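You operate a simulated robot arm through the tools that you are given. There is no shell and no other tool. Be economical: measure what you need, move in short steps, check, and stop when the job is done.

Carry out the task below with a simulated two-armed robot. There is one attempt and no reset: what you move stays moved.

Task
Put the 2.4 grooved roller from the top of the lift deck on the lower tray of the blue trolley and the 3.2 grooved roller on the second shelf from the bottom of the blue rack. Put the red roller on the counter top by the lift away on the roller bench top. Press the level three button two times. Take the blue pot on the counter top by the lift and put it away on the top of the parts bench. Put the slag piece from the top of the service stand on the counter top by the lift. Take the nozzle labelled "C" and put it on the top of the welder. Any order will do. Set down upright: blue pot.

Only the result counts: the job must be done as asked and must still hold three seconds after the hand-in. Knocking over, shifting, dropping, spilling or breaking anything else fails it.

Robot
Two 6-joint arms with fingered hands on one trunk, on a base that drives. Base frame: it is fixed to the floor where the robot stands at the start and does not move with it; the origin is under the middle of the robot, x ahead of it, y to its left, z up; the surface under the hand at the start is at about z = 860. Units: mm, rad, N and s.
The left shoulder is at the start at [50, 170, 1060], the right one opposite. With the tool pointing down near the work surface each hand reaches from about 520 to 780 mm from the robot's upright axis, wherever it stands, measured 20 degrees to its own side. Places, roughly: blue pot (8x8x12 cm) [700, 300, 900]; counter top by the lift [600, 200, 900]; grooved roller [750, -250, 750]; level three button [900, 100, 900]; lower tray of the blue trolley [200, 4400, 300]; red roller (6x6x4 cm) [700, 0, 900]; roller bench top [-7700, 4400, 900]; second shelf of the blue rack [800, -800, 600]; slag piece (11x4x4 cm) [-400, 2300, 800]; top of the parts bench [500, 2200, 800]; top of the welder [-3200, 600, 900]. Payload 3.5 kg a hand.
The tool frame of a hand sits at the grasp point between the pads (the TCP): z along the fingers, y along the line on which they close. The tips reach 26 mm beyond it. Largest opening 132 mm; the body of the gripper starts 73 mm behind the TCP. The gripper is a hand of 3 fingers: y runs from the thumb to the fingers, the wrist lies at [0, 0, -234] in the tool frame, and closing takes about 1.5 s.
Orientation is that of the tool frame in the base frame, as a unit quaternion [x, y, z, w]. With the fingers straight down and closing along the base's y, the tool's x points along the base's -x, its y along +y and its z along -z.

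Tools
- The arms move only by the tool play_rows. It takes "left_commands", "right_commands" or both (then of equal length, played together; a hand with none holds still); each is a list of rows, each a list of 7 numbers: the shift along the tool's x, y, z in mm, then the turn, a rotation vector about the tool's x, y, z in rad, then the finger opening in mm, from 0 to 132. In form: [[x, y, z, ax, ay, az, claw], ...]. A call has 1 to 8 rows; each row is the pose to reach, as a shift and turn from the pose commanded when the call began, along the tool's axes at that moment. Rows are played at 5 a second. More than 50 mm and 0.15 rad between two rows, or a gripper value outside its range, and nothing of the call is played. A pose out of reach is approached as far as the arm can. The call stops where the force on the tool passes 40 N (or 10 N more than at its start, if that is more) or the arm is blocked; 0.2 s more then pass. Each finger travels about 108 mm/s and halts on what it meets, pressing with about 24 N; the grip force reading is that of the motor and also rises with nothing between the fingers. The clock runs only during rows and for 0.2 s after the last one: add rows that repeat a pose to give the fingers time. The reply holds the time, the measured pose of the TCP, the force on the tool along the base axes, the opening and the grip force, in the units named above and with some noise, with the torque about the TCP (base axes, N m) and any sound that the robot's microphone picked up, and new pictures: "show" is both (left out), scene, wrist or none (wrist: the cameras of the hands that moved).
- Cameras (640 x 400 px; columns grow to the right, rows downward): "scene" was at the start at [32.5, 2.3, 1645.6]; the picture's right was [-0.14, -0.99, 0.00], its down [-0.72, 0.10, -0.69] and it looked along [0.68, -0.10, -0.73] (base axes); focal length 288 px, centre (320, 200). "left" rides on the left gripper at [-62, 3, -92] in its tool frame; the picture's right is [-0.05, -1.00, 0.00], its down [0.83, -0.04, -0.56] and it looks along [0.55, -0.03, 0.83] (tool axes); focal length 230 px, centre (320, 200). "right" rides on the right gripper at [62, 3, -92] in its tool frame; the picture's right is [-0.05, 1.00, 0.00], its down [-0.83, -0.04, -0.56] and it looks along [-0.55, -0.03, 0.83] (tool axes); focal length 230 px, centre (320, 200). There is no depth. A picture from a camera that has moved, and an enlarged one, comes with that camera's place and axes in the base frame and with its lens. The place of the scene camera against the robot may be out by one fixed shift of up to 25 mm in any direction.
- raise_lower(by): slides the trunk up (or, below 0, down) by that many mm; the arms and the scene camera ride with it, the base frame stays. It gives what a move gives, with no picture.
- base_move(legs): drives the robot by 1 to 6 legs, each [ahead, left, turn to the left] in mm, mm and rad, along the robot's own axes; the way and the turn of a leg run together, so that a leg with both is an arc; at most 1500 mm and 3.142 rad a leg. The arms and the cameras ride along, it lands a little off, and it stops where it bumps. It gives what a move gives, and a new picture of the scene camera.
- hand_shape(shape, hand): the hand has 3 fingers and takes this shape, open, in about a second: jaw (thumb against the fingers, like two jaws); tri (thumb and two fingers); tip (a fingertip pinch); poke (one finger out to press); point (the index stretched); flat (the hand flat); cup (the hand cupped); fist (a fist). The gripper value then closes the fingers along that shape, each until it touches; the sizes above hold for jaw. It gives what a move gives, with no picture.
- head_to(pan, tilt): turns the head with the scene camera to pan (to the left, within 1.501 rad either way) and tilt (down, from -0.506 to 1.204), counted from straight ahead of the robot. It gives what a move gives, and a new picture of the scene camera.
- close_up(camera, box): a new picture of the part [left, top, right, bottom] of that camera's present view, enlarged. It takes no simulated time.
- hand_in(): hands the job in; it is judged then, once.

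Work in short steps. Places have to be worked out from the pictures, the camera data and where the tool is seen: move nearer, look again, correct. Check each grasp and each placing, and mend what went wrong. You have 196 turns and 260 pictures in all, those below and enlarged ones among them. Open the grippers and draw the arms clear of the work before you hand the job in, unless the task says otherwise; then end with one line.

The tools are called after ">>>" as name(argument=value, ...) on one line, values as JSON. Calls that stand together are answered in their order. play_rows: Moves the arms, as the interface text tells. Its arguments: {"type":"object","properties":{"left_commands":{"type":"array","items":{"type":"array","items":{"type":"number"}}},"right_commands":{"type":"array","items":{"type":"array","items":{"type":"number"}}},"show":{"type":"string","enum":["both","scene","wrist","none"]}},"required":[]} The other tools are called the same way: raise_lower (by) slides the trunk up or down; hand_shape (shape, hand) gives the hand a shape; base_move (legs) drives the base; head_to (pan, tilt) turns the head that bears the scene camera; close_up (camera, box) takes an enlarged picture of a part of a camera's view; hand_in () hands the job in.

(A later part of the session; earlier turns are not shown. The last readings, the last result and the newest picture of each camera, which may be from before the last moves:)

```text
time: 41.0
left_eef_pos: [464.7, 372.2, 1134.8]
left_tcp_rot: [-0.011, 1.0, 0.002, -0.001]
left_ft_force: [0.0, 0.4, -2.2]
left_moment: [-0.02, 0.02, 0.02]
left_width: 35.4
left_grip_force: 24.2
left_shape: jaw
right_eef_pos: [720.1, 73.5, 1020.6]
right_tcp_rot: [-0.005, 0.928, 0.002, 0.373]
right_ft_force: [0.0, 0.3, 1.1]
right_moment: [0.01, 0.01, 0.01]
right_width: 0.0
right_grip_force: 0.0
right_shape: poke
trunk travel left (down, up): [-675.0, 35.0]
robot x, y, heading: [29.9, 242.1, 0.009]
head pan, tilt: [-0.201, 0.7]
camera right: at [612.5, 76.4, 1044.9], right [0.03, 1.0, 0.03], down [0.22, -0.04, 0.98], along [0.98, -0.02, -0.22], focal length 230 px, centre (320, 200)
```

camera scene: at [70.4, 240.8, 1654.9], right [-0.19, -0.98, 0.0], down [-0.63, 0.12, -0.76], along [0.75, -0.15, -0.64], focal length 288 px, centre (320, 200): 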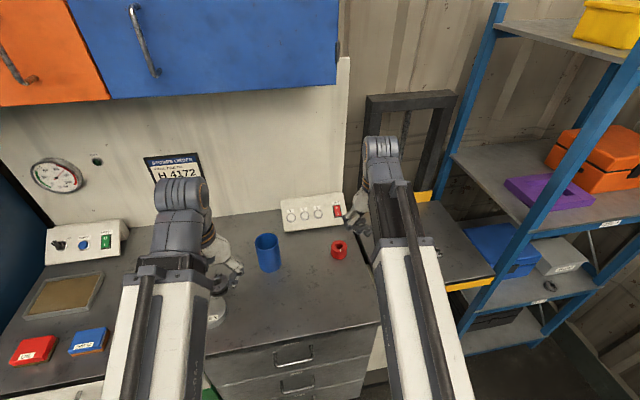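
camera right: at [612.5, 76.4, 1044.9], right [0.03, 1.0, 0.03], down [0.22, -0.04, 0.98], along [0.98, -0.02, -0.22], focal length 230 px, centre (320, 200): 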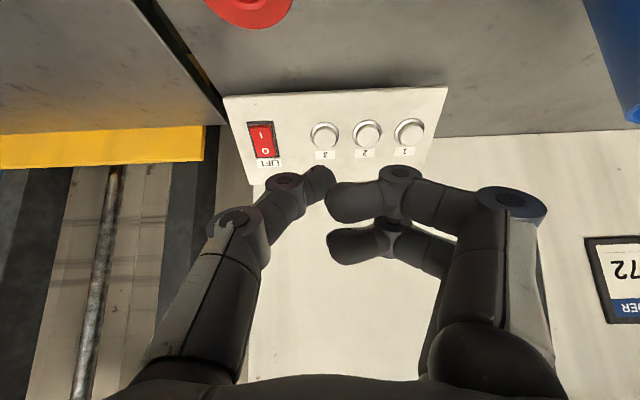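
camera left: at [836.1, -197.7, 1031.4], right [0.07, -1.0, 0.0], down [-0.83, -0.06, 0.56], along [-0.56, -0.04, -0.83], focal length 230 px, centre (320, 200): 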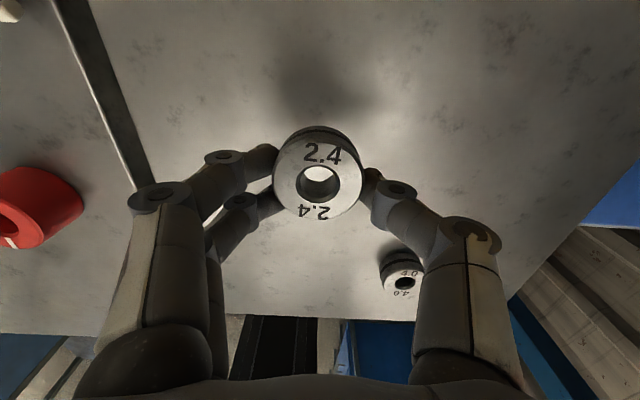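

Poke is the closed hand with the thumb tip about 26 mm beyond the TCP. Panel face is ~45°, square to my tool; button 3 at ≈[888,79,896]. I approach to about 30 mm from it.

>>> play_rows(right_commands=[[-10, 2, 40, 0, 0, 0, 0], [-20, 4, 80, 0, 0, 0, 0], [-30, 6, 120, 0, 0, 0, 0], [-35, 7, 148, 0, 0, 0, 0]], show="wrist")

>>> close_up(camera="right", box=[220, 80, 440, 230])

```text
time: 42.0
left_eef_pos: [464.7, 372.8, 1136.7]
left_tcp_rot: [-0.012, 1.0, 0.0, -0.002]
left_ft_force: [-0.2, 0.0, -2.3]
left_moment: [0.01, -0.01, 0.0]
left_width: 35.0
left_grip_force: 23.8
left_shape: jaw
right_eef_pos: [850.3, 81.7, 935.9]
right_tcp_rot: [-0.004, 0.928, 0.001, 0.372]
right_ft_force: [-0.3, 0.4, 0.2]
right_moment: [-0.01, 0.02, 0.04]
right_width: 0.0
right_grip_force: 0.0
right_shape: poke
trunk travel left (down, up): [-675.0, 35.0]
robot x, y, heading: [35.2, 242.6, 0.007]
head pan, tilt: [-0.201, 0.7]
camera right: at [741.8, 84.3, 961.0], right [0.03, 1.0, 0.03], down [0.22, -0.04, 0.98], along [0.98, -0.02, -0.22], focal length 230 px, centre (320, 200)
```

right: 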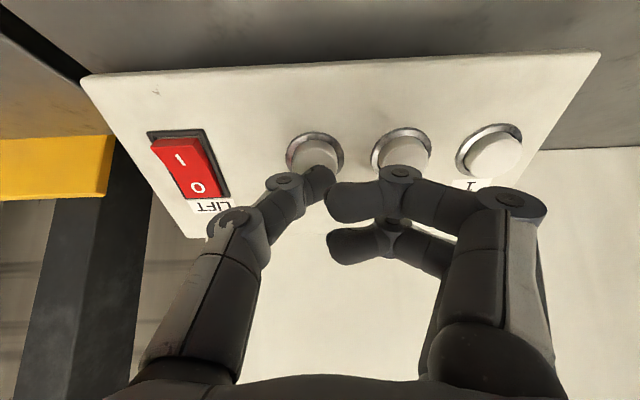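

```text
2.67 times, centred on (330, 155) of right
camera zoom: at [741.8, 84.3, 961.0], right [0.03, 1.0, 0.03], down [0.22, -0.04, 0.98], along [0.98, -0.02, -0.22], focal length 614 px, centre (293, 320)
```

zoom: 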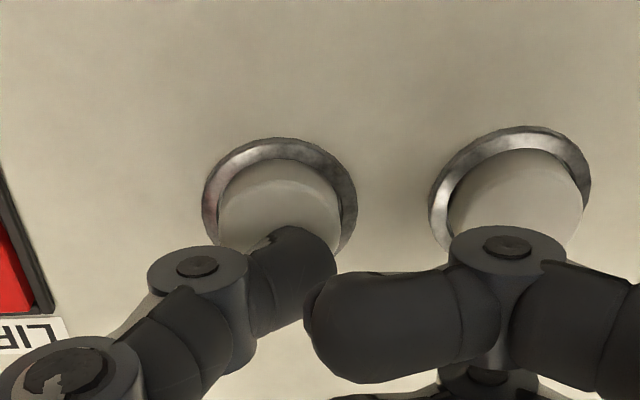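

Tip is ~28 mm from the cap, well centred. I press gently in small steps, then withdraw.

>>> play_rows(right_commands=[[-2, -2, 15, 0, 0, 0, 0], [-3, -2, 23, 0, 0, 0, 0], [-3, -2, 27, 0, 0, 0, 0], [-3, -2, 30, 0, 0, 0, 0], [-3, -2, 33, 0, 0, 0, 0], [-3, -2, 36, 0, 0, 0, 0], [-3, -2, 36, 0, 0, 0, 0], [-3, -2, 10, 0, 0, 0, 0]], show="wrist")

```text
time: 43.0
left_eef_pos: [460.3, 372.4, 1137.6]
left_tcp_rot: [-0.012, 1.0, 0.0, 0.0]
left_ft_force: [-0.4, 0.7, -2.3]
left_moment: [-0.01, -0.01, -0.02]
left_width: 35.3
left_grip_force: 24.4
left_shape: jaw
right_eef_pos: [869.5, 76.8, 927.7]
right_tcp_rot: [-0.003, 0.925, 0.0, 0.379]
right_ft_force: [-12.6, 2.4, 18.9]
right_moment: [0.52, 0.23, 0.4]
right_width: 0.0
right_grip_force: 0.1
right_shape: poke
trunk travel left (down, up): [-675.0, 35.0]
robot x, y, heading: [34.7, 240.4, 0.002]
head pan, tilt: [-0.201, 0.7]
heard: click
stopped in row 4 (right hand): the force on the tool passed its limit at 42 N (the readings are from after the stop); the commanded pose is now the measured one
camera right: at [759.3, 80.7, 951.1], right [0.03, 1.0, 0.03], down [0.2, -0.04, 0.98], along [0.98, -0.03, -0.2], focal length 230 px, centre (320, 200)
```

right: 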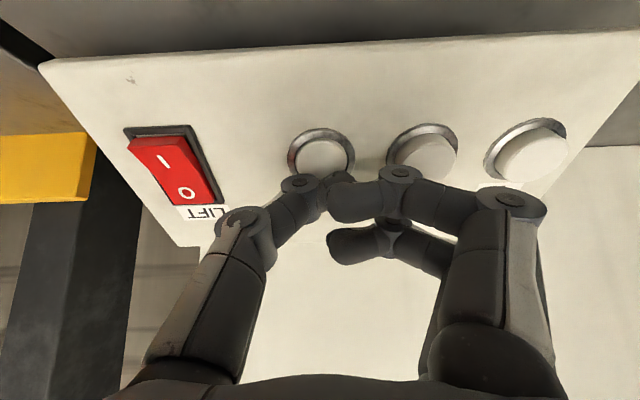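

A click: first press registered. I withdraw fully.

>>> play_rows(right_commands=[[0, 0, -10, 0, 0, 0, 0], [0, 0, -25, 0, 0, 0, 0], [0, 0, -25, 0, 0, 0, 0], [0, 0, -25, 0, 0, 0, 0]], show="both")

```text
time: 44.0
left_eef_pos: [463.8, 373.7, 1136.4]
left_tcp_rot: [-0.012, 1.0, 0.001, -0.001]
left_ft_force: [-0.4, 0.0, -1.7]
left_moment: [-0.02, 0.0, -0.03]
left_width: 35.3
left_grip_force: 24.1
left_shape: jaw
right_eef_pos: [854.1, 76.9, 938.0]
right_tcp_rot: [-0.002, 0.928, -0.001, 0.373]
right_ft_force: [-0.6, 0.9, 0.6]
right_moment: [-0.03, -0.01, -0.01]
right_width: 0.0
right_grip_force: 0.1
right_shape: poke
trunk travel left (down, up): [-675.0, 35.0]
robot x, y, heading: [37.7, 244.9, 0.006]
head pan, tilt: [-0.201, 0.7]
camera scene: at [70.2, 240.7, 1654.9], right [-0.19, -0.98, 0.0], down [-0.63, 0.12, -0.76], along [0.75, -0.15, -0.64], focal length 288 px, centre (320, 200)
camera right: at [745.5, 80.8, 961.8], right [0.03, 1.0, 0.03], down [0.21, -0.04, 0.98], along [0.98, -0.03, -0.22], focal length 230 px, centre (320, 200)
```

scene: 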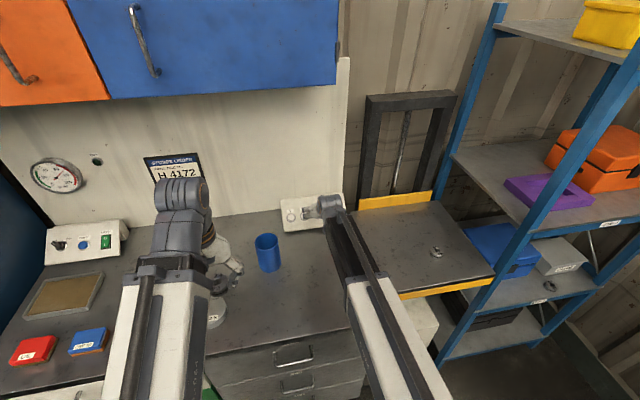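
right: 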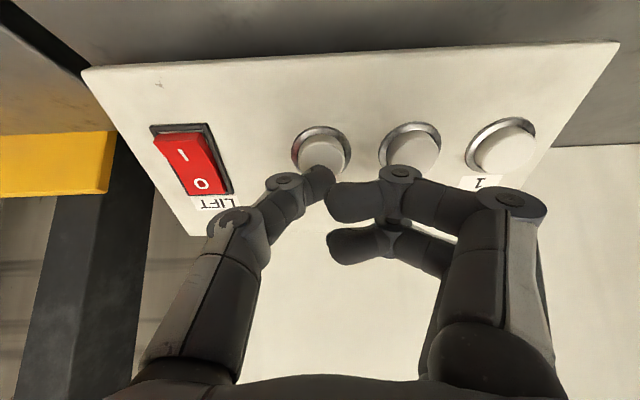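

Second press, same way.

>>> play_rows(right_commands=[[1, 1, 14, 0, 0, 0, 0], [1, 1, 22, 0, 0, 0, 0], [1, 1, 26, 0, 0, 0, 0], [1, 1, 29, 0, 0, 0, 0], [1, 1, 32, 0, 0, 0, 0], [1, 1, 35, 0, 0, 0, 0]], show="none")

>>> play_rows(right_commands=[[0, 0, -15, 0, 0, 0, 0], [0, 0, -50, 0, 0, 0, 0], [0, 0, -95, 0, 0, 0, 0], [0, 0, -140, 0, 0, 0, 0]], show="scene")

```text
time: 44.8
left_eef_pos: [459.7, 372.8, 1138.2]
left_tcp_rot: [-0.009, 1.0, 0.002, 0.001]
left_ft_force: [-0.6, -0.3, -1.6]
left_moment: [0.01, 0.03, -0.01]
left_width: 35.0
left_grip_force: 23.8
left_shape: jaw
right_eef_pos: [866.4, 73.8, 929.2]
right_tcp_rot: [-0.001, 0.925, -0.001, 0.38]
right_ft_force: [-28.9, -9.7, 34.7]
right_moment: [0.05, -0.23, -0.08]
right_width: 0.1
right_grip_force: 0.1
right_shape: poke
trunk travel left (down, up): [-675.0, 35.0]
robot x, y, heading: [29.0, 239.8, 0.004]
head pan, tilt: [-0.201, 0.7]
heard: click
stopped in row 3 (right hand): the force on the tool passed its limit at 42 N (the readings are from after the stop); the commanded pose is now the measured one
```

```text
time: 45.8
left_eef_pos: [463.4, 371.6, 1135.7]
left_tcp_rot: [-0.011, 1.0, 0.001, -0.001]
left_ft_force: [-0.1, -0.3, -1.9]
left_moment: [0.01, 0.03, 0.02]
left_width: 35.3
left_grip_force: 23.9
left_shape: jaw
right_eef_pos: [771.0, 76.0, 1022.7]
right_tcp_rot: [-0.001, 0.927, -0.003, 0.376]
right_ft_force: [-0.2, 0.2, 0.1]
right_moment: [-0.01, -0.01, 0.01]
right_width: 0.3
right_grip_force: 0.0
right_shape: poke
trunk travel left (down, up): [-675.0, 35.0]
robot x, y, heading: [36.3, 242.9, 0.007]
head pan, tilt: [-0.201, 0.7]
camera scene: at [69.0, 240.8, 1654.9], right [-0.19, -0.98, 0.0], down [-0.63, 0.12, -0.77], along [0.75, -0.15, -0.64], focal length 288 px, centre (320, 200)
```

scene: 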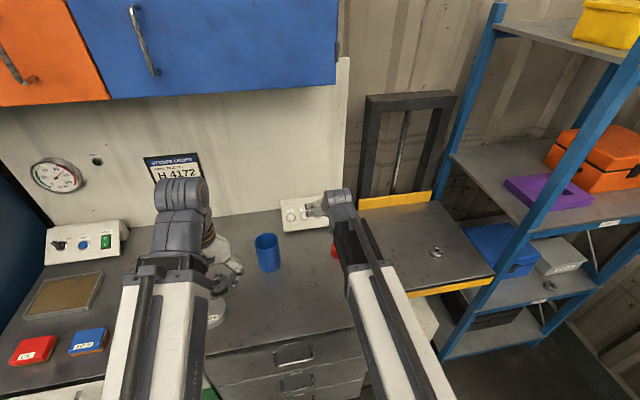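

Two clicks heard. I set the right hand upright again in jaw shape, above everything, and drive left to face the pot.

>>> play_rows(right_commands=[[-3, 0, -33, 0, 0.13, 0, 0], [-6, 0, -66, 0, 0.26, 0, 0], [-9, 0, -99, 0, 0.39, 0, 0], [-12, 0, -132, 0, 0.52, 0, 0], [-15, 0, -163, 0, 0.65, 0, 0], [-15, 0, -163, 0, 0.771, 0, 0]], show="none")

>>> hand_shape(shape="jaw", hand="right")

>>> base_move(legs=[[20, 200, 0]])

>>> close_up(camera="right", box=[0, 0, 640, 400])

```text
time: 47.2
left_eef_pos: [465.7, 372.5, 1136.2]
left_tcp_rot: [-0.011, 1.0, 0.001, 0.0]
left_ft_force: [0.3, -0.1, -1.5]
left_moment: [-0.04, 0.01, -0.01]
left_width: 35.3
left_grip_force: 23.4
left_shape: jaw
right_eef_pos: [669.6, 77.0, 1150.7]
right_tcp_rot: [-0.001, 1.0, -0.002, -0.002]
right_ft_force: [0.7, -0.6, 0.0]
right_moment: [0.02, -0.02, 0.01]
right_width: 0.0
right_grip_force: 0.1
right_shape: poke
trunk travel left (down, up): [-675.0, 35.0]
robot x, y, heading: [34.3, 241.8, 0.004]
head pan, tilt: [-0.201, 0.7]
```

```text
time: 48.1
left_eef_pos: [464.5, 371.3, 1135.5]
left_tcp_rot: [-0.012, 1.0, 0.002, 0.0]
left_ft_force: [0.2, 0.6, -1.9]
left_moment: [0.01, -0.02, 0.02]
left_width: 35.4
left_grip_force: 23.9
left_shape: jaw
right_eef_pos: [669.2, 77.1, 1151.2]
right_tcp_rot: [-0.001, 1.0, -0.002, 0.0]
right_ft_force: [0.6, 0.7, 0.1]
right_moment: [0.01, 0.01, 0.04]
right_width: 132.1
right_grip_force: 0.0
right_shape: jaw
trunk travel left (down, up): [-675.0, 35.0]
robot x, y, heading: [32.4, 243.0, 0.007]
head pan, tilt: [-0.201, 0.7]
```

```text
time: 49.7
left_eef_pos: [482.6, 574.9, 1135.9]
left_tcp_rot: [-0.012, 1.0, 0.001, -0.001]
left_ft_force: [0.1, 0.0, -2.0]
left_moment: [0.01, 0.03, 0.0]
left_width: 35.2
left_grip_force: 23.9
left_shape: jaw
right_eef_pos: [688.2, 279.0, 1151.8]
right_tcp_rot: [-0.001, 1.0, -0.003, -0.001]
right_ft_force: [-0.1, 0.8, -1.0]
right_moment: [-0.04, 0.01, -0.01]
right_width: 131.7
right_grip_force: 0.1
right_shape: jaw
trunk travel left (down, up): [-675.0, 35.0]
robot x, y, heading: [50.4, 445.7, 0.006]
head pan, tilt: [-0.201, 0.7]
camera scene: at [88.4, 443.1, 1655.0], right [-0.19, -0.98, 0.0], down [-0.63, 0.12, -0.76], along [0.75, -0.15, -0.64], focal length 288 px, centre (320, 200)
```

scene: 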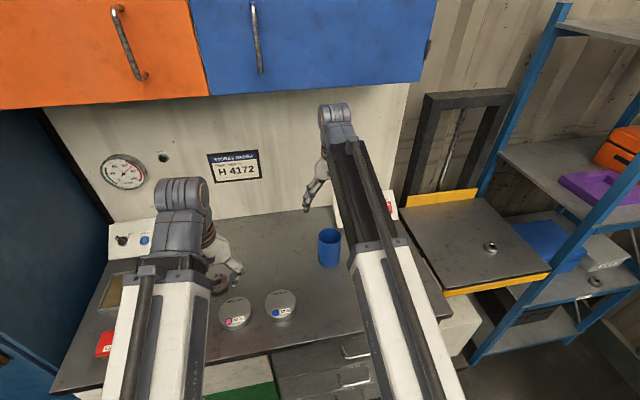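

```text
1.00 times, centred on (320, 200) of right (not enlarged: the box is as wide or as high as the picture)
camera zoom: at [626.3, 283.4, 1243.8], right [0.05, 1.0, -0.01], down [0.83, -0.04, 0.55], along [0.55, -0.03, -0.83], focal length 230 px, centre (320, 200)
```

zoom: 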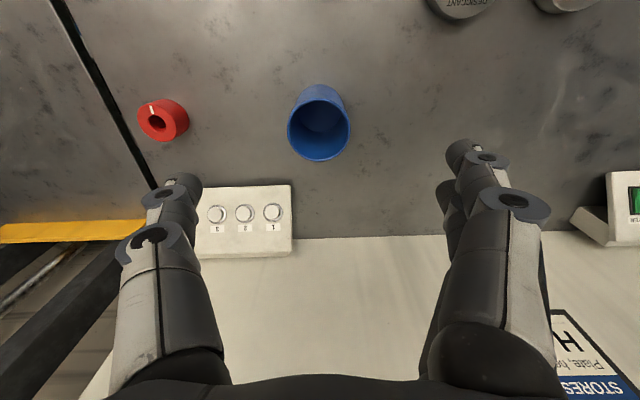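

Pot axis at about [703,278]. I descend over it with open jaws.

>>> play_rows(right_commands=[[-7, 0, 42, 0, 0, 0, 132], [-14, -1, 85, 0, 0, 0, 132], [-15, -1, 125, 0, 0, 0, 132]], show="wrist")

```text
time: 50.5
left_eef_pos: [483.0, 572.2, 1135.5]
left_tcp_rot: [-0.011, 1.0, 0.002, -0.001]
left_ft_force: [-0.5, -0.1, -2.1]
left_moment: [-0.03, 0.03, -0.03]
left_width: 35.3
left_grip_force: 23.9
left_shape: jaw
right_eef_pos: [702.5, 277.6, 1026.5]
right_tcp_rot: [-0.001, 1.0, -0.002, -0.001]
right_ft_force: [-0.1, -0.1, -0.5]
right_moment: [0.01, -0.02, 0.04]
right_width: 131.9
right_grip_force: 0.1
right_shape: jaw
trunk travel left (down, up): [-675.0, 35.0]
robot x, y, heading: [54.1, 442.5, 0.009]
head pan, tilt: [-0.201, 0.7]
camera right: at [641.2, 281.7, 1119.0], right [0.05, 1.0, 0.0], down [0.83, -0.04, 0.55], along [0.55, -0.03, -0.83], focal length 230 px, centre (320, 200)
```

right: 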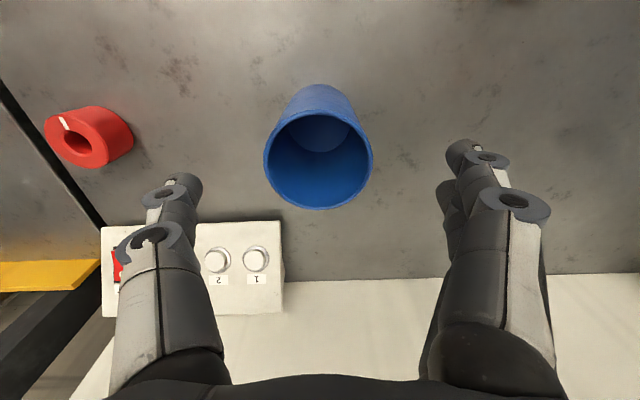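

Centred. Descend 90 mm and close on the pot.

>>> play_rows(right_commands=[[-1, 0, 40, 0, 0, 0, 132], [-1, 0, 75, 0, 0, 0, 132], [-1, 0, 90, 0, 0, 0, 132], [-1, 0, 90, 0, 0, 0, 100], [-1, 0, 90, 0, 0, 0, 72], [-1, 0, 90, 0, 0, 0, 70], [-1, 0, 90, 0, 0, 0, 70]], show="none")

>>> play_rows(right_commands=[[0, 0, -15, 0, 0, 0, 70], [0, 0, -50, 0, 0, 0, 70], [0, 0, -95, 0, 0, 0, 70]], show="wrist")

```text
time: 52.1
left_eef_pos: [482.5, 572.8, 1136.3]
left_tcp_rot: [-0.011, 1.0, 0.001, 0.0]
left_ft_force: [-0.9, 0.3, -1.9]
left_moment: [0.03, 0.01, 0.02]
left_width: 35.1
left_grip_force: 23.9
left_shape: jaw
right_eef_pos: [702.6, 276.0, 935.8]
right_tcp_rot: [-0.001, 1.0, -0.002, -0.001]
right_ft_force: [0.0, -0.9, 0.8]
right_moment: [0.0, 0.03, 0.03]
right_width: 71.3
right_grip_force: 0.0
right_shape: jaw
trunk travel left (down, up): [-675.0, 35.0]
robot x, y, heading: [50.5, 448.3, 0.01]
head pan, tilt: [-0.201, 0.7]
```

```text
time: 52.9
left_eef_pos: [482.7, 573.6, 1136.6]
left_tcp_rot: [-0.011, 1.0, 0.0, -0.001]
left_ft_force: [-0.2, -0.2, -2.5]
left_moment: [0.01, -0.03, 0.03]
left_width: 35.1
left_grip_force: 23.7
left_shape: jaw
right_eef_pos: [702.6, 275.6, 1031.2]
right_tcp_rot: [-0.001, 1.0, -0.001, -0.001]
right_ft_force: [0.2, 0.6, 0.5]
right_moment: [-0.01, 0.01, 0.0]
right_width: 70.9
right_grip_force: 0.1
right_shape: jaw
trunk travel left (down, up): [-675.0, 35.0]
robot x, y, heading: [49.5, 440.9, 0.006]
head pan, tilt: [-0.201, 0.7]
camera right: at [641.5, 281.1, 1124.6], right [0.05, 1.0, 0.0], down [0.83, -0.04, 0.55], along [0.55, -0.03, -0.83], focal length 230 px, centre (320, 200)
```

right: 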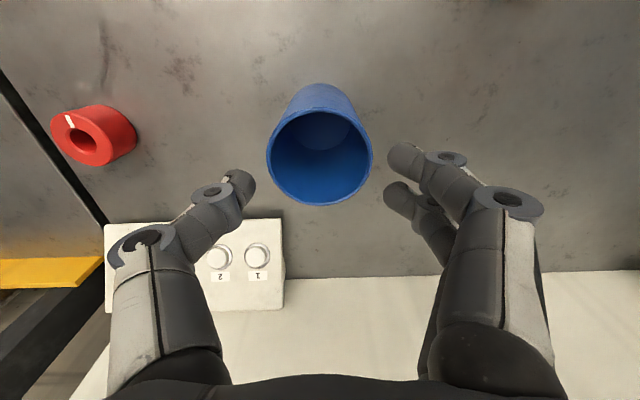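

The pot is about 70 mm wide, so the fingers had not closed enough. I go down again with wider fingers and close fully.

>>> play_rows(right_commands=[[0, 0, 0, 0, 0, 0, 120], [0, 0, 40, 0, 0, 0, 120], [0, 1, 75, 0, 0, 0, 120], [0, 1, 95, 0, 0, 0, 120], [0, 1, 95, 0, 0, 0, 80], [0, 1, 95, 0, 0, 0, 55], [0, 1, 95, 0, 0, 0, 55], [0, 1, 95, 0, 0, 0, 55]], show="none")

>>> play_rows(right_commands=[[0, 0, 0, 0, 0, 0, 55], [0, 0, -15, 0, 0, 0, 55], [0, 0, -50, 0, 0, 0, 55], [0, 0, -95, 0, 0, 0, 55], [0, 0, -140, 0, 0, 0, 55], [0, 0, -180, 0, 0, 0, 55]], show="wrist")

```text
time: 54.7
left_eef_pos: [482.9, 572.9, 1135.3]
left_tcp_rot: [-0.011, 1.0, 0.001, 0.0]
left_ft_force: [0.6, -0.6, -2.7]
left_moment: [0.0, 0.01, -0.03]
left_width: 35.1
left_grip_force: 24.0
left_shape: jaw
right_eef_pos: [703.4, 277.1, 934.7]
right_tcp_rot: [-0.001, 1.0, -0.002, -0.001]
right_ft_force: [0.0, 0.8, -0.5]
right_moment: [0.0, -0.04, 0.0]
right_width: 62.1
right_grip_force: 23.8
right_shape: jaw
trunk travel left (down, up): [-675.0, 35.0]
robot x, y, heading: [51.8, 445.6, 0.007]
head pan, tilt: [-0.201, 0.7]
```

```text
time: 56.1
left_eef_pos: [482.9, 572.4, 1136.5]
left_tcp_rot: [-0.011, 1.0, 0.001, -0.001]
left_ft_force: [-0.2, -0.1, -1.4]
left_moment: [-0.02, 0.03, 0.0]
left_width: 35.0
left_grip_force: 24.6
left_shape: jaw
right_eef_pos: [703.0, 279.4, 1114.9]
right_tcp_rot: [-0.001, 1.0, -0.002, -0.002]
right_ft_force: [0.5, 0.4, -0.9]
right_moment: [0.0, 0.0, 0.01]
right_width: 62.0
right_grip_force: 24.4
right_shape: jaw
trunk travel left (down, up): [-675.0, 35.0]
robot x, y, heading: [52.2, 445.6, 0.007]
head pan, tilt: [-0.201, 0.7]
camera right: at [641.4, 283.5, 1208.1], right [0.05, 1.0, 0.0], down [0.83, -0.04, 0.55], along [0.55, -0.03, -0.83], focal length 230 px, centre (320, 200)
```

right: 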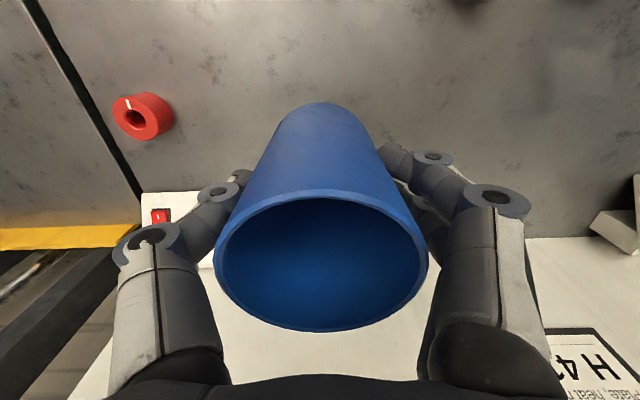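

The pot is held (bottom 75 mm below the TCP). I back off from the counter and look to the left.

>>> base_move(legs=[[-350, 0, 0]])

>>> head_to(pan=1.2, tilt=0.45)

```text
time: 58.4
left_eef_pos: [128.9, 569.9, 1135.4]
left_tcp_rot: [-0.009, 1.0, 0.001, -0.001]
left_ft_force: [-0.1, -0.2, -2.4]
left_moment: [-0.01, 0.02, 0.01]
left_width: 35.3
left_grip_force: 23.9
left_shape: jaw
right_eef_pos: [348.1, 274.8, 1116.0]
right_tcp_rot: [0.001, 1.0, -0.003, -0.001]
right_ft_force: [0.1, -0.3, -1.6]
right_moment: [-0.02, 0.01, 0.05]
right_width: 62.5
right_grip_force: 24.0
right_shape: jaw
trunk travel left (down, up): [-675.0, 35.0]
robot x, y, heading: [-301.8, 443.8, 0.003]
head pan, tilt: [-0.201, 0.7]
camera scene: at [-266.2, 439.7, 1655.0], right [-0.2, -0.98, 0.0], down [-0.63, 0.13, -0.77], along [0.75, -0.15, -0.64], focal length 288 px, centre (320, 200)
```

scene: 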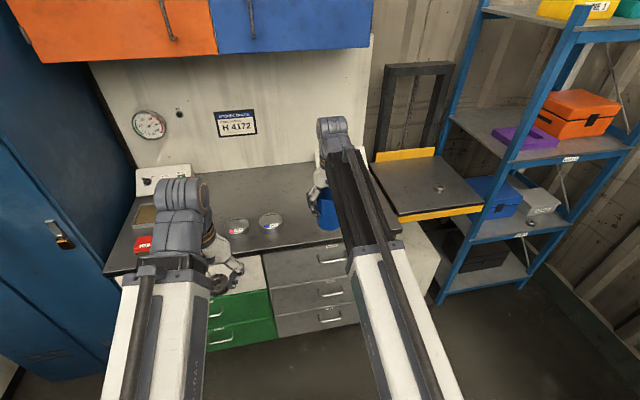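

```text
time: 59.9
left_eef_pos: [130.0, 569.7, 1135.3]
left_tcp_rot: [-0.009, 1.0, 0.001, -0.001]
left_ft_force: [-0.4, 0.0, -1.9]
left_moment: [0.03, -0.02, 0.01]
left_width: 35.5
left_grip_force: 24.1
left_shape: jaw
right_eef_pos: [349.4, 275.1, 1115.0]
right_tcp_rot: [0.0, 1.0, -0.001, 0.0]
right_ft_force: [-0.7, 0.1, -0.4]
right_moment: [0.0, 0.03, 0.02]
right_width: 62.2
right_grip_force: 23.7
right_shape: jaw
trunk travel left (down, up): [-675.0, 35.0]
robot x, y, heading: [-303.9, 441.2, -0.0]
head pan, tilt: [1.201, 0.45]
camera scene: at [-315.4, 542.1, 1677.1], right [0.93, -0.36, 0.0], down [-0.16, -0.41, -0.9], along [0.32, 0.84, -0.44], focal length 288 px, centre (320, 200)
```

scene: 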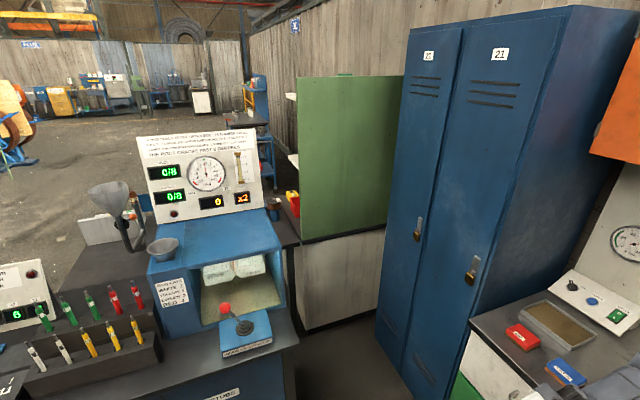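

A bench with a test machine stands to the left, with lockers and a green board beyond. I look further round before moving.

>>> head_to(pan=1.5, tilt=0.9)

>>> head_to(pan=-1.5, tilt=0.4)

```text
time: 60.8
left_eef_pos: [130.0, 570.3, 1135.0]
left_tcp_rot: [-0.011, 1.0, 0.001, -0.001]
left_ft_force: [0.1, 0.3, -1.4]
left_moment: [0.01, -0.01, 0.0]
left_width: 35.1
left_grip_force: 23.4
left_shape: jaw
right_eef_pos: [348.1, 275.5, 1114.6]
right_tcp_rot: [0.001, 1.0, -0.002, -0.001]
right_ft_force: [0.2, -0.4, -1.0]
right_moment: [-0.01, -0.03, -0.01]
right_width: 62.2
right_grip_force: 24.2
right_shape: jaw
trunk travel left (down, up): [-675.0, 35.0]
robot x, y, heading: [-303.1, 442.2, 0.003]
head pan, tilt: [1.499, 0.901]
camera scene: at [-343.2, 531.7, 1638.9], right [1.0, -0.07, 0.0], down [-0.05, -0.78, -0.62], along [0.04, 0.62, -0.78], focal length 288 px, centre (320, 200)
```

scene: 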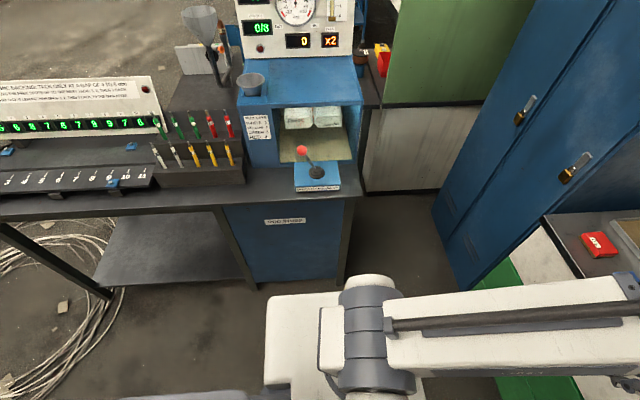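

```text
time: 63.4
left_eef_pos: [129.6, 568.9, 1136.1]
left_tcp_rot: [-0.009, 1.0, 0.001, -0.001]
left_ft_force: [0.7, -0.6, -2.4]
left_moment: [0.01, 0.0, 0.0]
left_width: 35.2
left_grip_force: 23.9
left_shape: jaw
right_eef_pos: [348.5, 274.8, 1115.4]
right_tcp_rot: [0.0, 1.0, -0.001, -0.001]
right_ft_force: [0.1, -0.2, -0.6]
right_moment: [0.0, 0.06, -0.01]
right_width: 62.2
right_grip_force: 23.2
right_shape: jaw
trunk travel left (down, up): [-675.0, 35.0]
robot x, y, heading: [-300.8, 442.4, 0.0]
head pan, tilt: [-1.499, 0.4]
camera scene: at [-341.5, 364.0, 1681.8], right [-1.0, -0.08, 0.0], down [-0.03, 0.39, -0.92], along [0.07, -0.92, -0.39], focal length 288 px, centre (320, 200)
```

scene: 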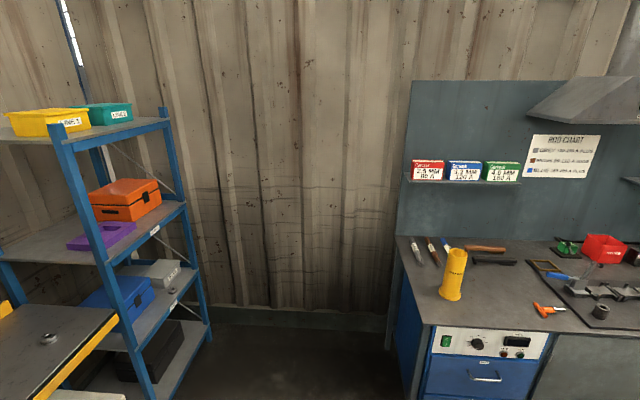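

The left bench spans x −1370…−200 at y≥1143; lockers at x>517; so there is a gap around x≈150. I move forward a little, turn left, and look through the gap.

>>> base_move(legs=[[290, 0, 0], [0, 0, 1.57]])

>>> head_to(pan=0.0, tilt=0.5)

```text
time: 69.2
left_eef_pos: [-133.7, 877.9, 1135.6]
left_tcp_rot: [0.708, -0.706, 0.001, 0.002]
left_ft_force: [-0.4, 0.6, -2.5]
left_moment: [0.0, 0.04, 0.0]
left_width: 35.3
left_grip_force: 24.2
left_shape: jaw
right_eef_pos: [165.9, 1091.5, 1114.9]
right_tcp_rot: [-0.701, 0.713, -0.002, 0.0]
right_ft_force: [-0.5, 0.8, -1.1]
right_moment: [0.01, 0.0, 0.03]
right_width: 62.3
right_grip_force: 24.2
right_shape: jaw
trunk travel left (down, up): [-675.0, 35.0]
robot x, y, heading: [-10.7, 444.9, 1.558]
head pan, tilt: [-1.499, 0.4]
camera scene: at [72.0, 422.7, 1681.8], right [0.06, -1.0, 0.0], down [-0.39, -0.02, -0.92], along [0.92, 0.05, -0.39], focal length 288 px, centre (320, 200)
```

scene: 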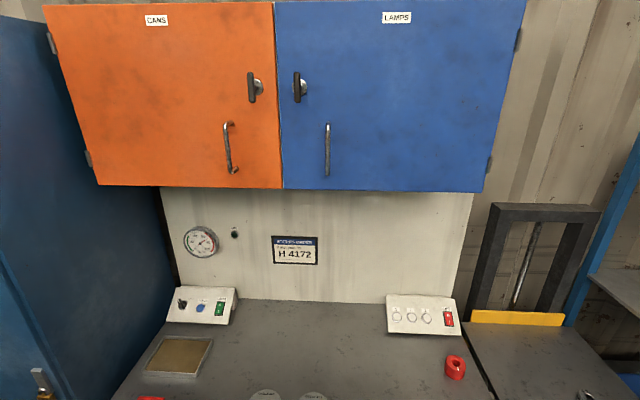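

```text
time: 70.8
left_eef_pos: [-133.6, 877.2, 1135.3]
left_tcp_rot: [0.708, -0.706, 0.0, 0.001]
left_ft_force: [-0.8, 0.3, -1.3]
left_moment: [0.0, 0.01, 0.0]
left_width: 34.8
left_grip_force: 24.0
left_shape: jaw
right_eef_pos: [166.0, 1091.4, 1115.0]
right_tcp_rot: [-0.7, 0.714, -0.002, 0.001]
right_ft_force: [0.1, 0.0, -0.3]
right_moment: [-0.02, 0.0, 0.01]
right_width: 62.2
right_grip_force: 23.7
right_shape: jaw
trunk travel left (down, up): [-675.0, 35.0]
robot x, y, heading: [-16.4, 443.2, 1.557]
head pan, tilt: [0.0, 0.499]
camera scene: at [-19.1, 508.3, 1672.7], right [1.0, -0.01, 0.0], down [-0.01, -0.48, -0.88], along [0.01, 0.88, -0.48], focal length 288 px, centre (320, 200)
```

scene: 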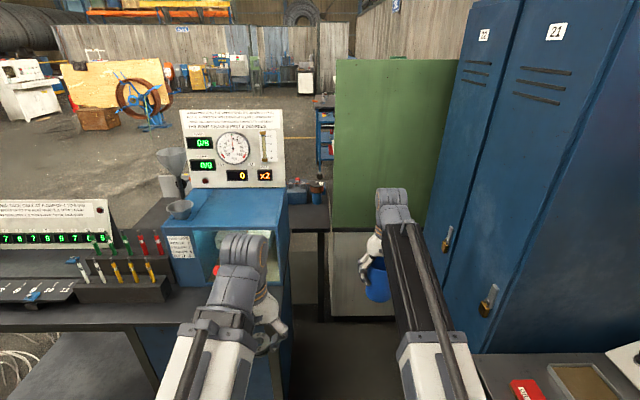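

No way through here (benches close the gap). The bay opens toward −x, so I back up, turn to face −x and look down that aisle.

>>> base_move(legs=[[-300, 0, 0], [0, 0, 1.57]])

>>> head_to(pan=-0.5, tilt=0.4)

```text
time: 76.6
left_eef_pos: [-449.9, 21.8, 1138.0]
left_tcp_rot: [1.0, 0.001, 0.002, 0.001]
left_ft_force: [-1.1, 0.8, -2.0]
left_moment: [0.03, -0.02, -0.03]
left_width: 34.9
left_grip_force: 24.2
left_shape: jaw
right_eef_pos: [-663.8, 320.2, 1114.2]
right_tcp_rot: [1.0, -0.008, 0.001, -0.002]
right_ft_force: [0.5, 0.6, -0.7]
right_moment: [0.0, 0.01, -0.04]
right_width: 61.7
right_grip_force: 24.1
right_shape: jaw
trunk travel left (down, up): [-675.0, 35.0]
robot x, y, heading: [-15.1, 140.5, 3.13]
head pan, tilt: [0.0, 0.499]
camera scene: at [-74.8, 157.7, 1672.7], right [0.01, 1.0, 0.0], down [0.48, -0.01, -0.88], along [-0.88, 0.01, -0.48], focal length 288 px, centre (320, 200)
```

scene: 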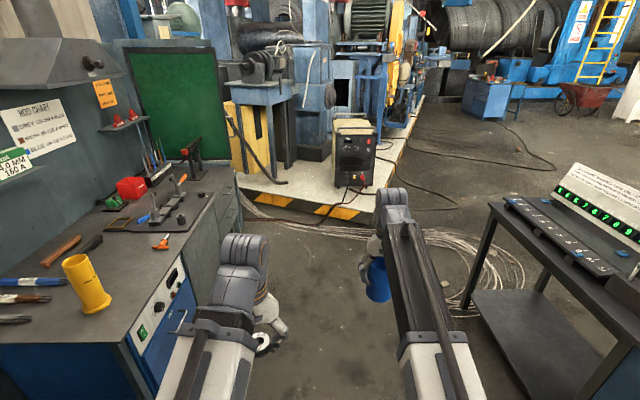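

```text
time: 77.6
left_eef_pos: [-450.1, 22.5, 1135.6]
left_tcp_rot: [1.0, 0.001, 0.0, 0.001]
left_ft_force: [-0.5, 0.9, -1.9]
left_moment: [0.01, 0.0, -0.02]
left_width: 34.8
left_grip_force: 24.0
left_shape: jaw
right_eef_pos: [-664.3, 321.3, 1114.8]
right_tcp_rot: [1.0, -0.008, 0.001, -0.003]
right_ft_force: [0.0, 0.2, -1.0]
right_moment: [0.03, -0.05, -0.01]
right_width: 62.0
right_grip_force: 23.9
right_shape: jaw
trunk travel left (down, up): [-675.0, 35.0]
robot x, y, heading: [-15.8, 147.8, 3.131]
head pan, tilt: [-0.499, 0.4]
camera scene: at [-64.7, 202.0, 1681.8], right [0.49, 0.87, 0.0], down [0.34, -0.19, -0.92], along [-0.8, 0.45, -0.39], focal length 288 px, centre (320, 200)
```

scene: 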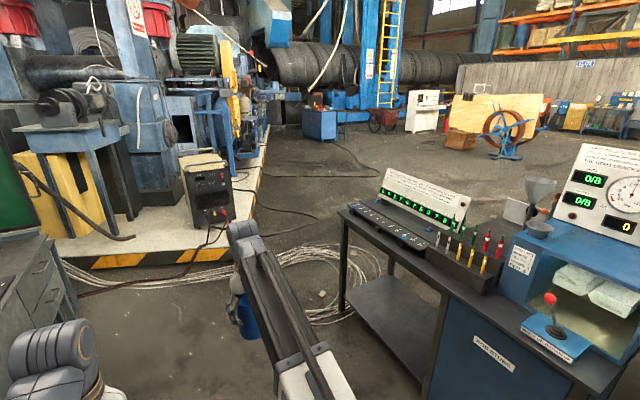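

The aisle leads past a cable coil; the welder stands on the platform. I enlarge to look for nozzles on the benches.

>>> close_up(camera="scene", box=[330, 160, 640, 350])

>>> head_to(pan=0.5, tilt=0.6)

```text
2.06 times, centred on (485, 255) of scene
camera zoom: at [-64.7, 202.0, 1681.8], right [0.49, 0.87, 0.0], down [0.34, -0.19, -0.92], along [-0.8, 0.45, -0.39], focal length 594 px, centre (-21, 86)
```

zoom: 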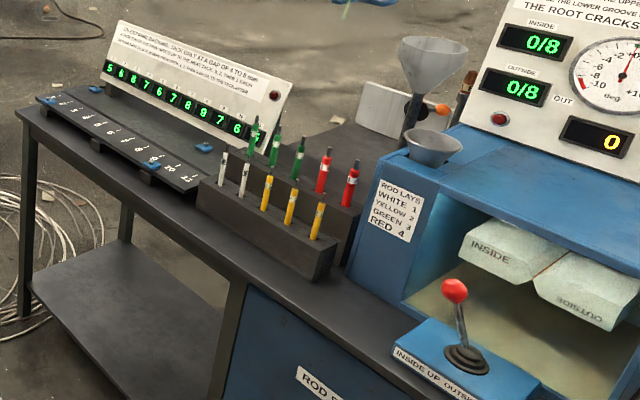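

```text
time: 78.8
left_eef_pos: [-450.6, 22.7, 1135.6]
left_tcp_rot: [1.0, 0.002, 0.001, 0.001]
left_ft_force: [0.9, 0.2, -2.4]
left_moment: [-0.03, 0.0, 0.0]
left_width: 35.2
left_grip_force: 23.1
left_shape: jaw
right_eef_pos: [-664.8, 321.5, 1114.9]
right_tcp_rot: [1.0, -0.008, 0.001, -0.002]
right_ft_force: [0.7, 0.8, -0.4]
right_moment: [-0.01, -0.03, 0.02]
right_width: 61.6
right_grip_force: 24.0
right_shape: jaw
trunk travel left (down, up): [-675.0, 35.0]
robot x, y, heading: [-15.7, 140.8, 3.13]
head pan, tilt: [0.499, 0.6]
camera scene: at [-62.0, 115.4, 1663.6], right [-0.47, 0.88, 0.0], down [0.5, 0.26, -0.83], along [-0.73, -0.39, -0.56], focal length 288 px, centre (320, 200)
```

scene: 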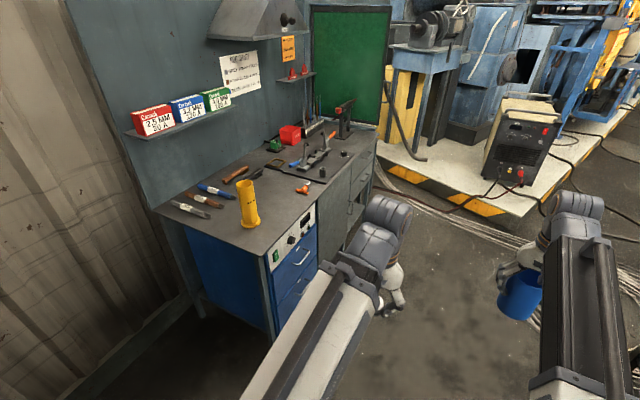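

>>> close_up(camera="scene", box=[170, 50, 400, 230])

```text
2.22 times, centred on (285, 140) of scene
camera zoom: at [-62.0, 115.4, 1663.6], right [-0.47, 0.88, 0.0], down [0.5, 0.26, -0.83], along [-0.73, -0.39, -0.56], focal length 640 px, centre (398, 333)
```

zoom: 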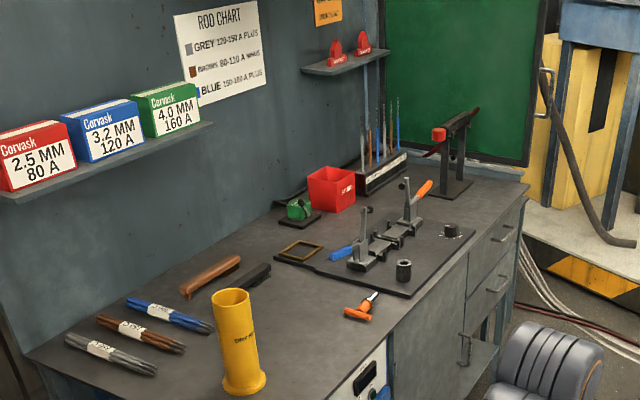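

The welding bench is to the left; nozzles not evident yet. I drive down the aisle and turn to the right past the bench end.

>>> base_move(legs=[[1400, 0, 0], [350, 0, 0], [0, 0, -1.57]])

>>> head_to(pan=-0.5, tilt=0.4)

```text
time: 91.5
left_eef_pos: [-1871.3, 601.2, 1134.8]
left_tcp_rot: [0.707, -0.707, 0.0, 0.001]
left_ft_force: [0.4, -0.7, -2.6]
left_moment: [-0.01, 0.04, -0.01]
left_width: 34.5
left_grip_force: 23.8
left_shape: jaw
right_eef_pos: [-1571.0, 814.1, 1114.1]
right_tcp_rot: [-0.7, 0.714, -0.002, 0.0]
right_ft_force: [-0.4, 0.3, -0.8]
right_moment: [-0.05, -0.02, -0.02]
right_width: 61.7
right_grip_force: 24.3
right_shape: jaw
trunk travel left (down, up): [-675.0, 35.0]
robot x, y, heading: [-1753.0, 167.7, 1.554]
head pan, tilt: [0.499, 0.6]
camera scene: at [-1800.4, 218.8, 1663.6], right [0.89, 0.46, 0.0], down [0.26, -0.5, -0.82], along [-0.38, 0.73, -0.57], focal length 288 px, centre (320, 200)
```

scene: 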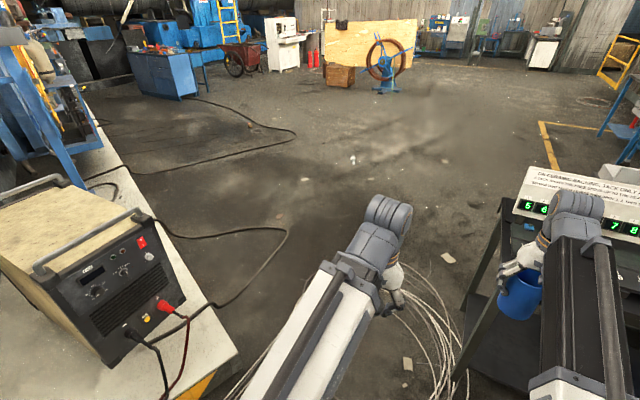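

```text
time: 92.7
left_eef_pos: [-1870.5, 600.9, 1135.9]
left_tcp_rot: [-0.707, 0.708, 0.001, -0.002]
left_ft_force: [-0.2, -0.4, -2.6]
left_moment: [0.01, -0.04, -0.01]
left_width: 34.4
left_grip_force: 24.1
left_shape: jaw
right_eef_pos: [-1571.3, 813.5, 1115.0]
right_tcp_rot: [-0.7, 0.714, -0.002, 0.002]
right_ft_force: [0.2, 0.4, -0.4]
right_moment: [-0.01, 0.0, 0.0]
right_width: 61.7
right_grip_force: 23.5
right_shape: jaw
trunk travel left (down, up): [-675.0, 35.0]
robot x, y, heading: [-1751.5, 166.0, 1.556]
head pan, tilt: [-0.499, 0.4]
camera scene: at [-1713.9, 221.1, 1681.8], right [0.87, -0.49, 0.0], down [-0.19, -0.34, -0.92], along [0.45, 0.8, -0.39], focal length 288 px, centre (320, 200)
```

scene: 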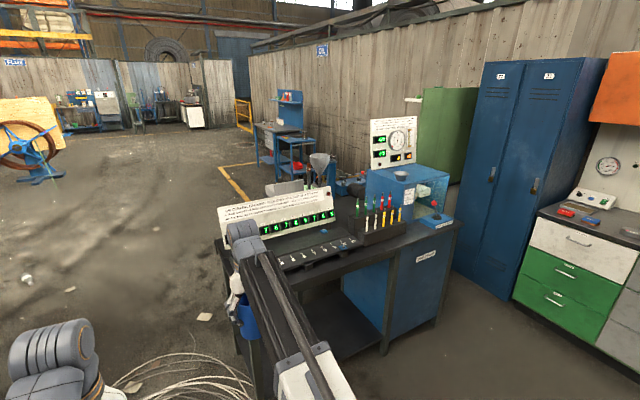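

The bench's left end is close to the right hand, so I shift left 150 mm, drive on and look right.

>>> base_move(legs=[[0, 150, 0], [1400, 0, 0], [500, 0, 0]])

>>> head_to(pan=-1.3, tilt=0.45)

```text
time: 103.2
left_eef_pos: [-1974.0, 2506.7, 1134.7]
left_tcp_rot: [-0.704, 0.71, 0.0, -0.002]
left_ft_force: [-0.9, -0.7, -2.3]
left_moment: [0.0, -0.03, 0.02]
left_width: 34.5
left_grip_force: 24.1
left_shape: jaw
right_eef_pos: [-1673.6, 2718.7, 1114.1]
right_tcp_rot: [-0.697, 0.717, -0.001, 0.0]
right_ft_force: [0.0, -0.1, -1.4]
right_moment: [-0.02, 0.02, -0.03]
right_width: 61.5
right_grip_force: 24.2
right_shape: jaw
trunk travel left (down, up): [-675.0, 35.0]
robot x, y, heading: [-1858.6, 2072.2, 1.547]
head pan, tilt: [-0.499, 0.4]
camera scene: at [-1820.5, 2126.9, 1681.8], right [0.87, -0.5, 0.0], down [-0.19, -0.34, -0.92], along [0.46, 0.8, -0.39], focal length 288 px, centre (320, 200)
```

scene: 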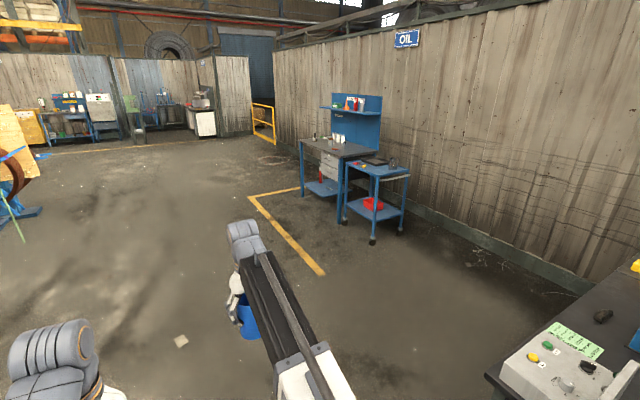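

```text
time: 104.4
left_eef_pos: [-1974.5, 2507.7, 1135.3]
left_tcp_rot: [-0.704, 0.711, 0.001, -0.001]
left_ft_force: [0.1, -0.1, -2.4]
left_moment: [-0.04, 0.0, -0.01]
left_width: 34.5
left_grip_force: 24.2
left_shape: jaw
right_eef_pos: [-1674.0, 2718.0, 1115.7]
right_tcp_rot: [-0.697, 0.717, -0.003, 0.001]
right_ft_force: [-0.1, 1.2, -1.3]
right_moment: [-0.02, -0.02, -0.01]
right_width: 61.4
right_grip_force: 24.0
right_shape: jaw
trunk travel left (down, up): [-675.0, 35.0]
robot x, y, heading: [-1857.1, 2072.9, 1.547]
head pan, tilt: [-1.3, 0.45]
camera scene: at [-1777.7, 2068.3, 1677.1], right [0.24, -0.97, 0.0], down [-0.42, -0.11, -0.9], along [0.87, 0.22, -0.44], focal length 288 px, centre (320, 200)
```

scene: 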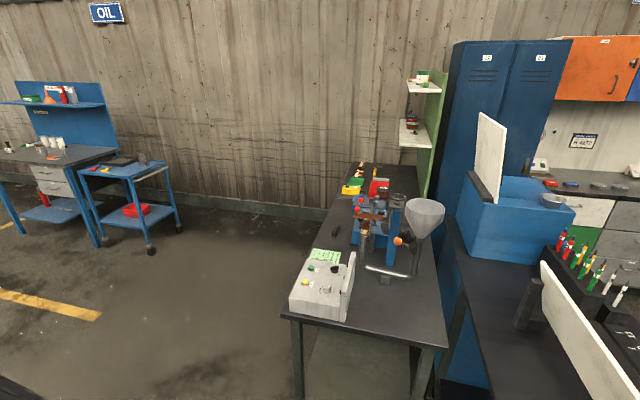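

Here is the service-stand bench running toward the wall, with the blue trolley beyond. I enlarge both.

>>> close_up(camera="scene", box=[270, 60, 460, 340])

>>> close_up(camera="scene", box=[0, 70, 200, 260])

```text
1.43 times, centred on (365, 200) of scene
camera zoom: at [-1777.7, 2068.3, 1677.1], right [0.24, -0.97, 0.0], down [-0.42, -0.11, -0.9], along [0.87, 0.22, -0.44], focal length 411 px, centre (256, 200)
```

zoom: 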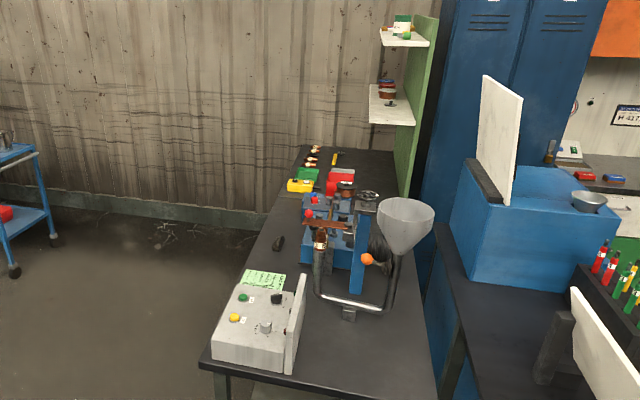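

```text
2.11 times, centred on (100, 165) of scene
camera zoom: at [-1777.7, 2068.3, 1677.1], right [0.24, -0.97, 0.0], down [-0.42, -0.11, -0.9], along [0.87, 0.22, -0.44], focal length 606 px, centre (783, 274)
```

zoom: 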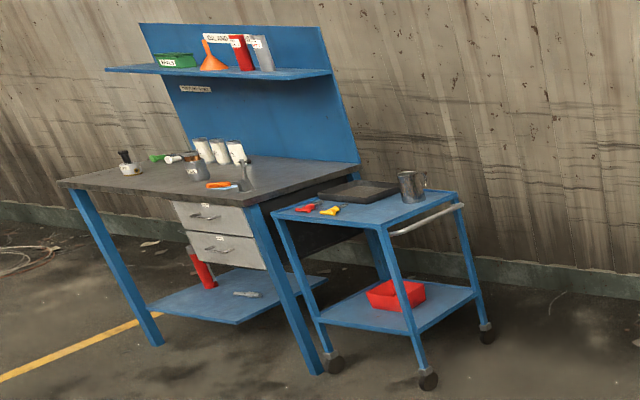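

Slag is the dark lump at about [-400,2300]; parts bench at the far end; bench front edge y≈2385. I drive round to its front side.

>>> base_move(legs=[[850, 0, 0], [0, 0, -1.55], [1500, 0, 0], [500, 0, 0]])

>>> head_to(pan=-0.7, tilt=0.65)

```text
time: 122.3
left_eef_pos: [593.6, 3059.0, 1135.5]
left_tcp_rot: [-0.009, 1.0, 0.001, -0.002]
left_ft_force: [-0.1, 0.4, -1.3]
left_moment: [-0.01, 0.05, 0.01]
left_width: 34.5
left_grip_force: 24.0
left_shape: jaw
right_eef_pos: [812.2, 2763.4, 1114.9]
right_tcp_rot: [0.002, 1.0, -0.002, -0.001]
right_ft_force: [0.7, 0.5, -1.1]
right_moment: [-0.02, 0.01, 0.01]
right_width: 61.4
right_grip_force: 24.1
right_shape: jaw
trunk travel left (down, up): [-675.0, 35.0]
robot x, y, heading: [162.6, 2933.7, 0.0]
head pan, tilt: [-1.3, 0.45]
camera scene: at [140.0, 2858.0, 1677.1], right [-0.96, -0.27, 0.0], down [-0.12, 0.42, -0.9], along [0.24, -0.87, -0.44], focal length 288 px, centre (320, 200)
```

scene: 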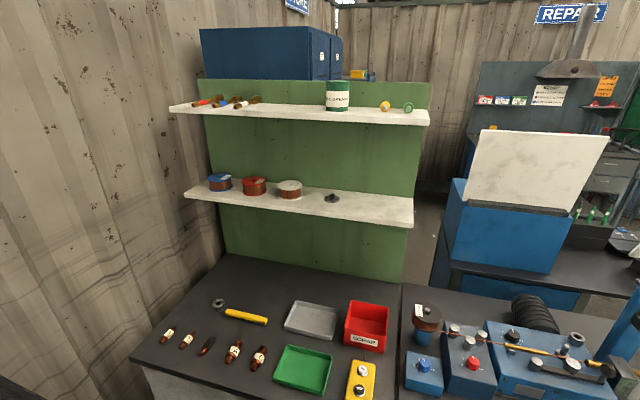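

```text
time: 123.3
left_eef_pos: [593.7, 3058.6, 1136.3]
left_tcp_rot: [-0.008, 1.0, 0.001, -0.001]
left_ft_force: [-0.2, 0.4, -1.4]
left_moment: [-0.02, 0.04, 0.0]
left_width: 34.1
left_grip_force: 23.8
left_shape: jaw
right_eef_pos: [811.8, 2763.1, 1114.1]
right_tcp_rot: [0.002, 1.0, -0.002, -0.001]
right_ft_force: [0.9, 0.6, -1.7]
right_moment: [0.0, -0.01, -0.02]
right_width: 61.5
right_grip_force: 23.8
right_shape: jaw
trunk travel left (down, up): [-675.0, 35.0]
robot x, y, heading: [158.5, 2931.8, 0.003]
head pan, tilt: [-0.7, 0.649]
camera scene: at [181.0, 2890.7, 1659.3], right [-0.64, -0.77, 0.0], down [-0.46, 0.39, -0.8], along [0.61, -0.51, -0.6], focal length 288 px, centre (320, 200)
```

scene: 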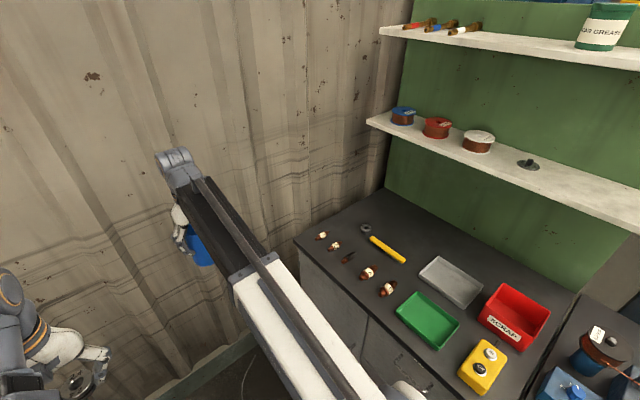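

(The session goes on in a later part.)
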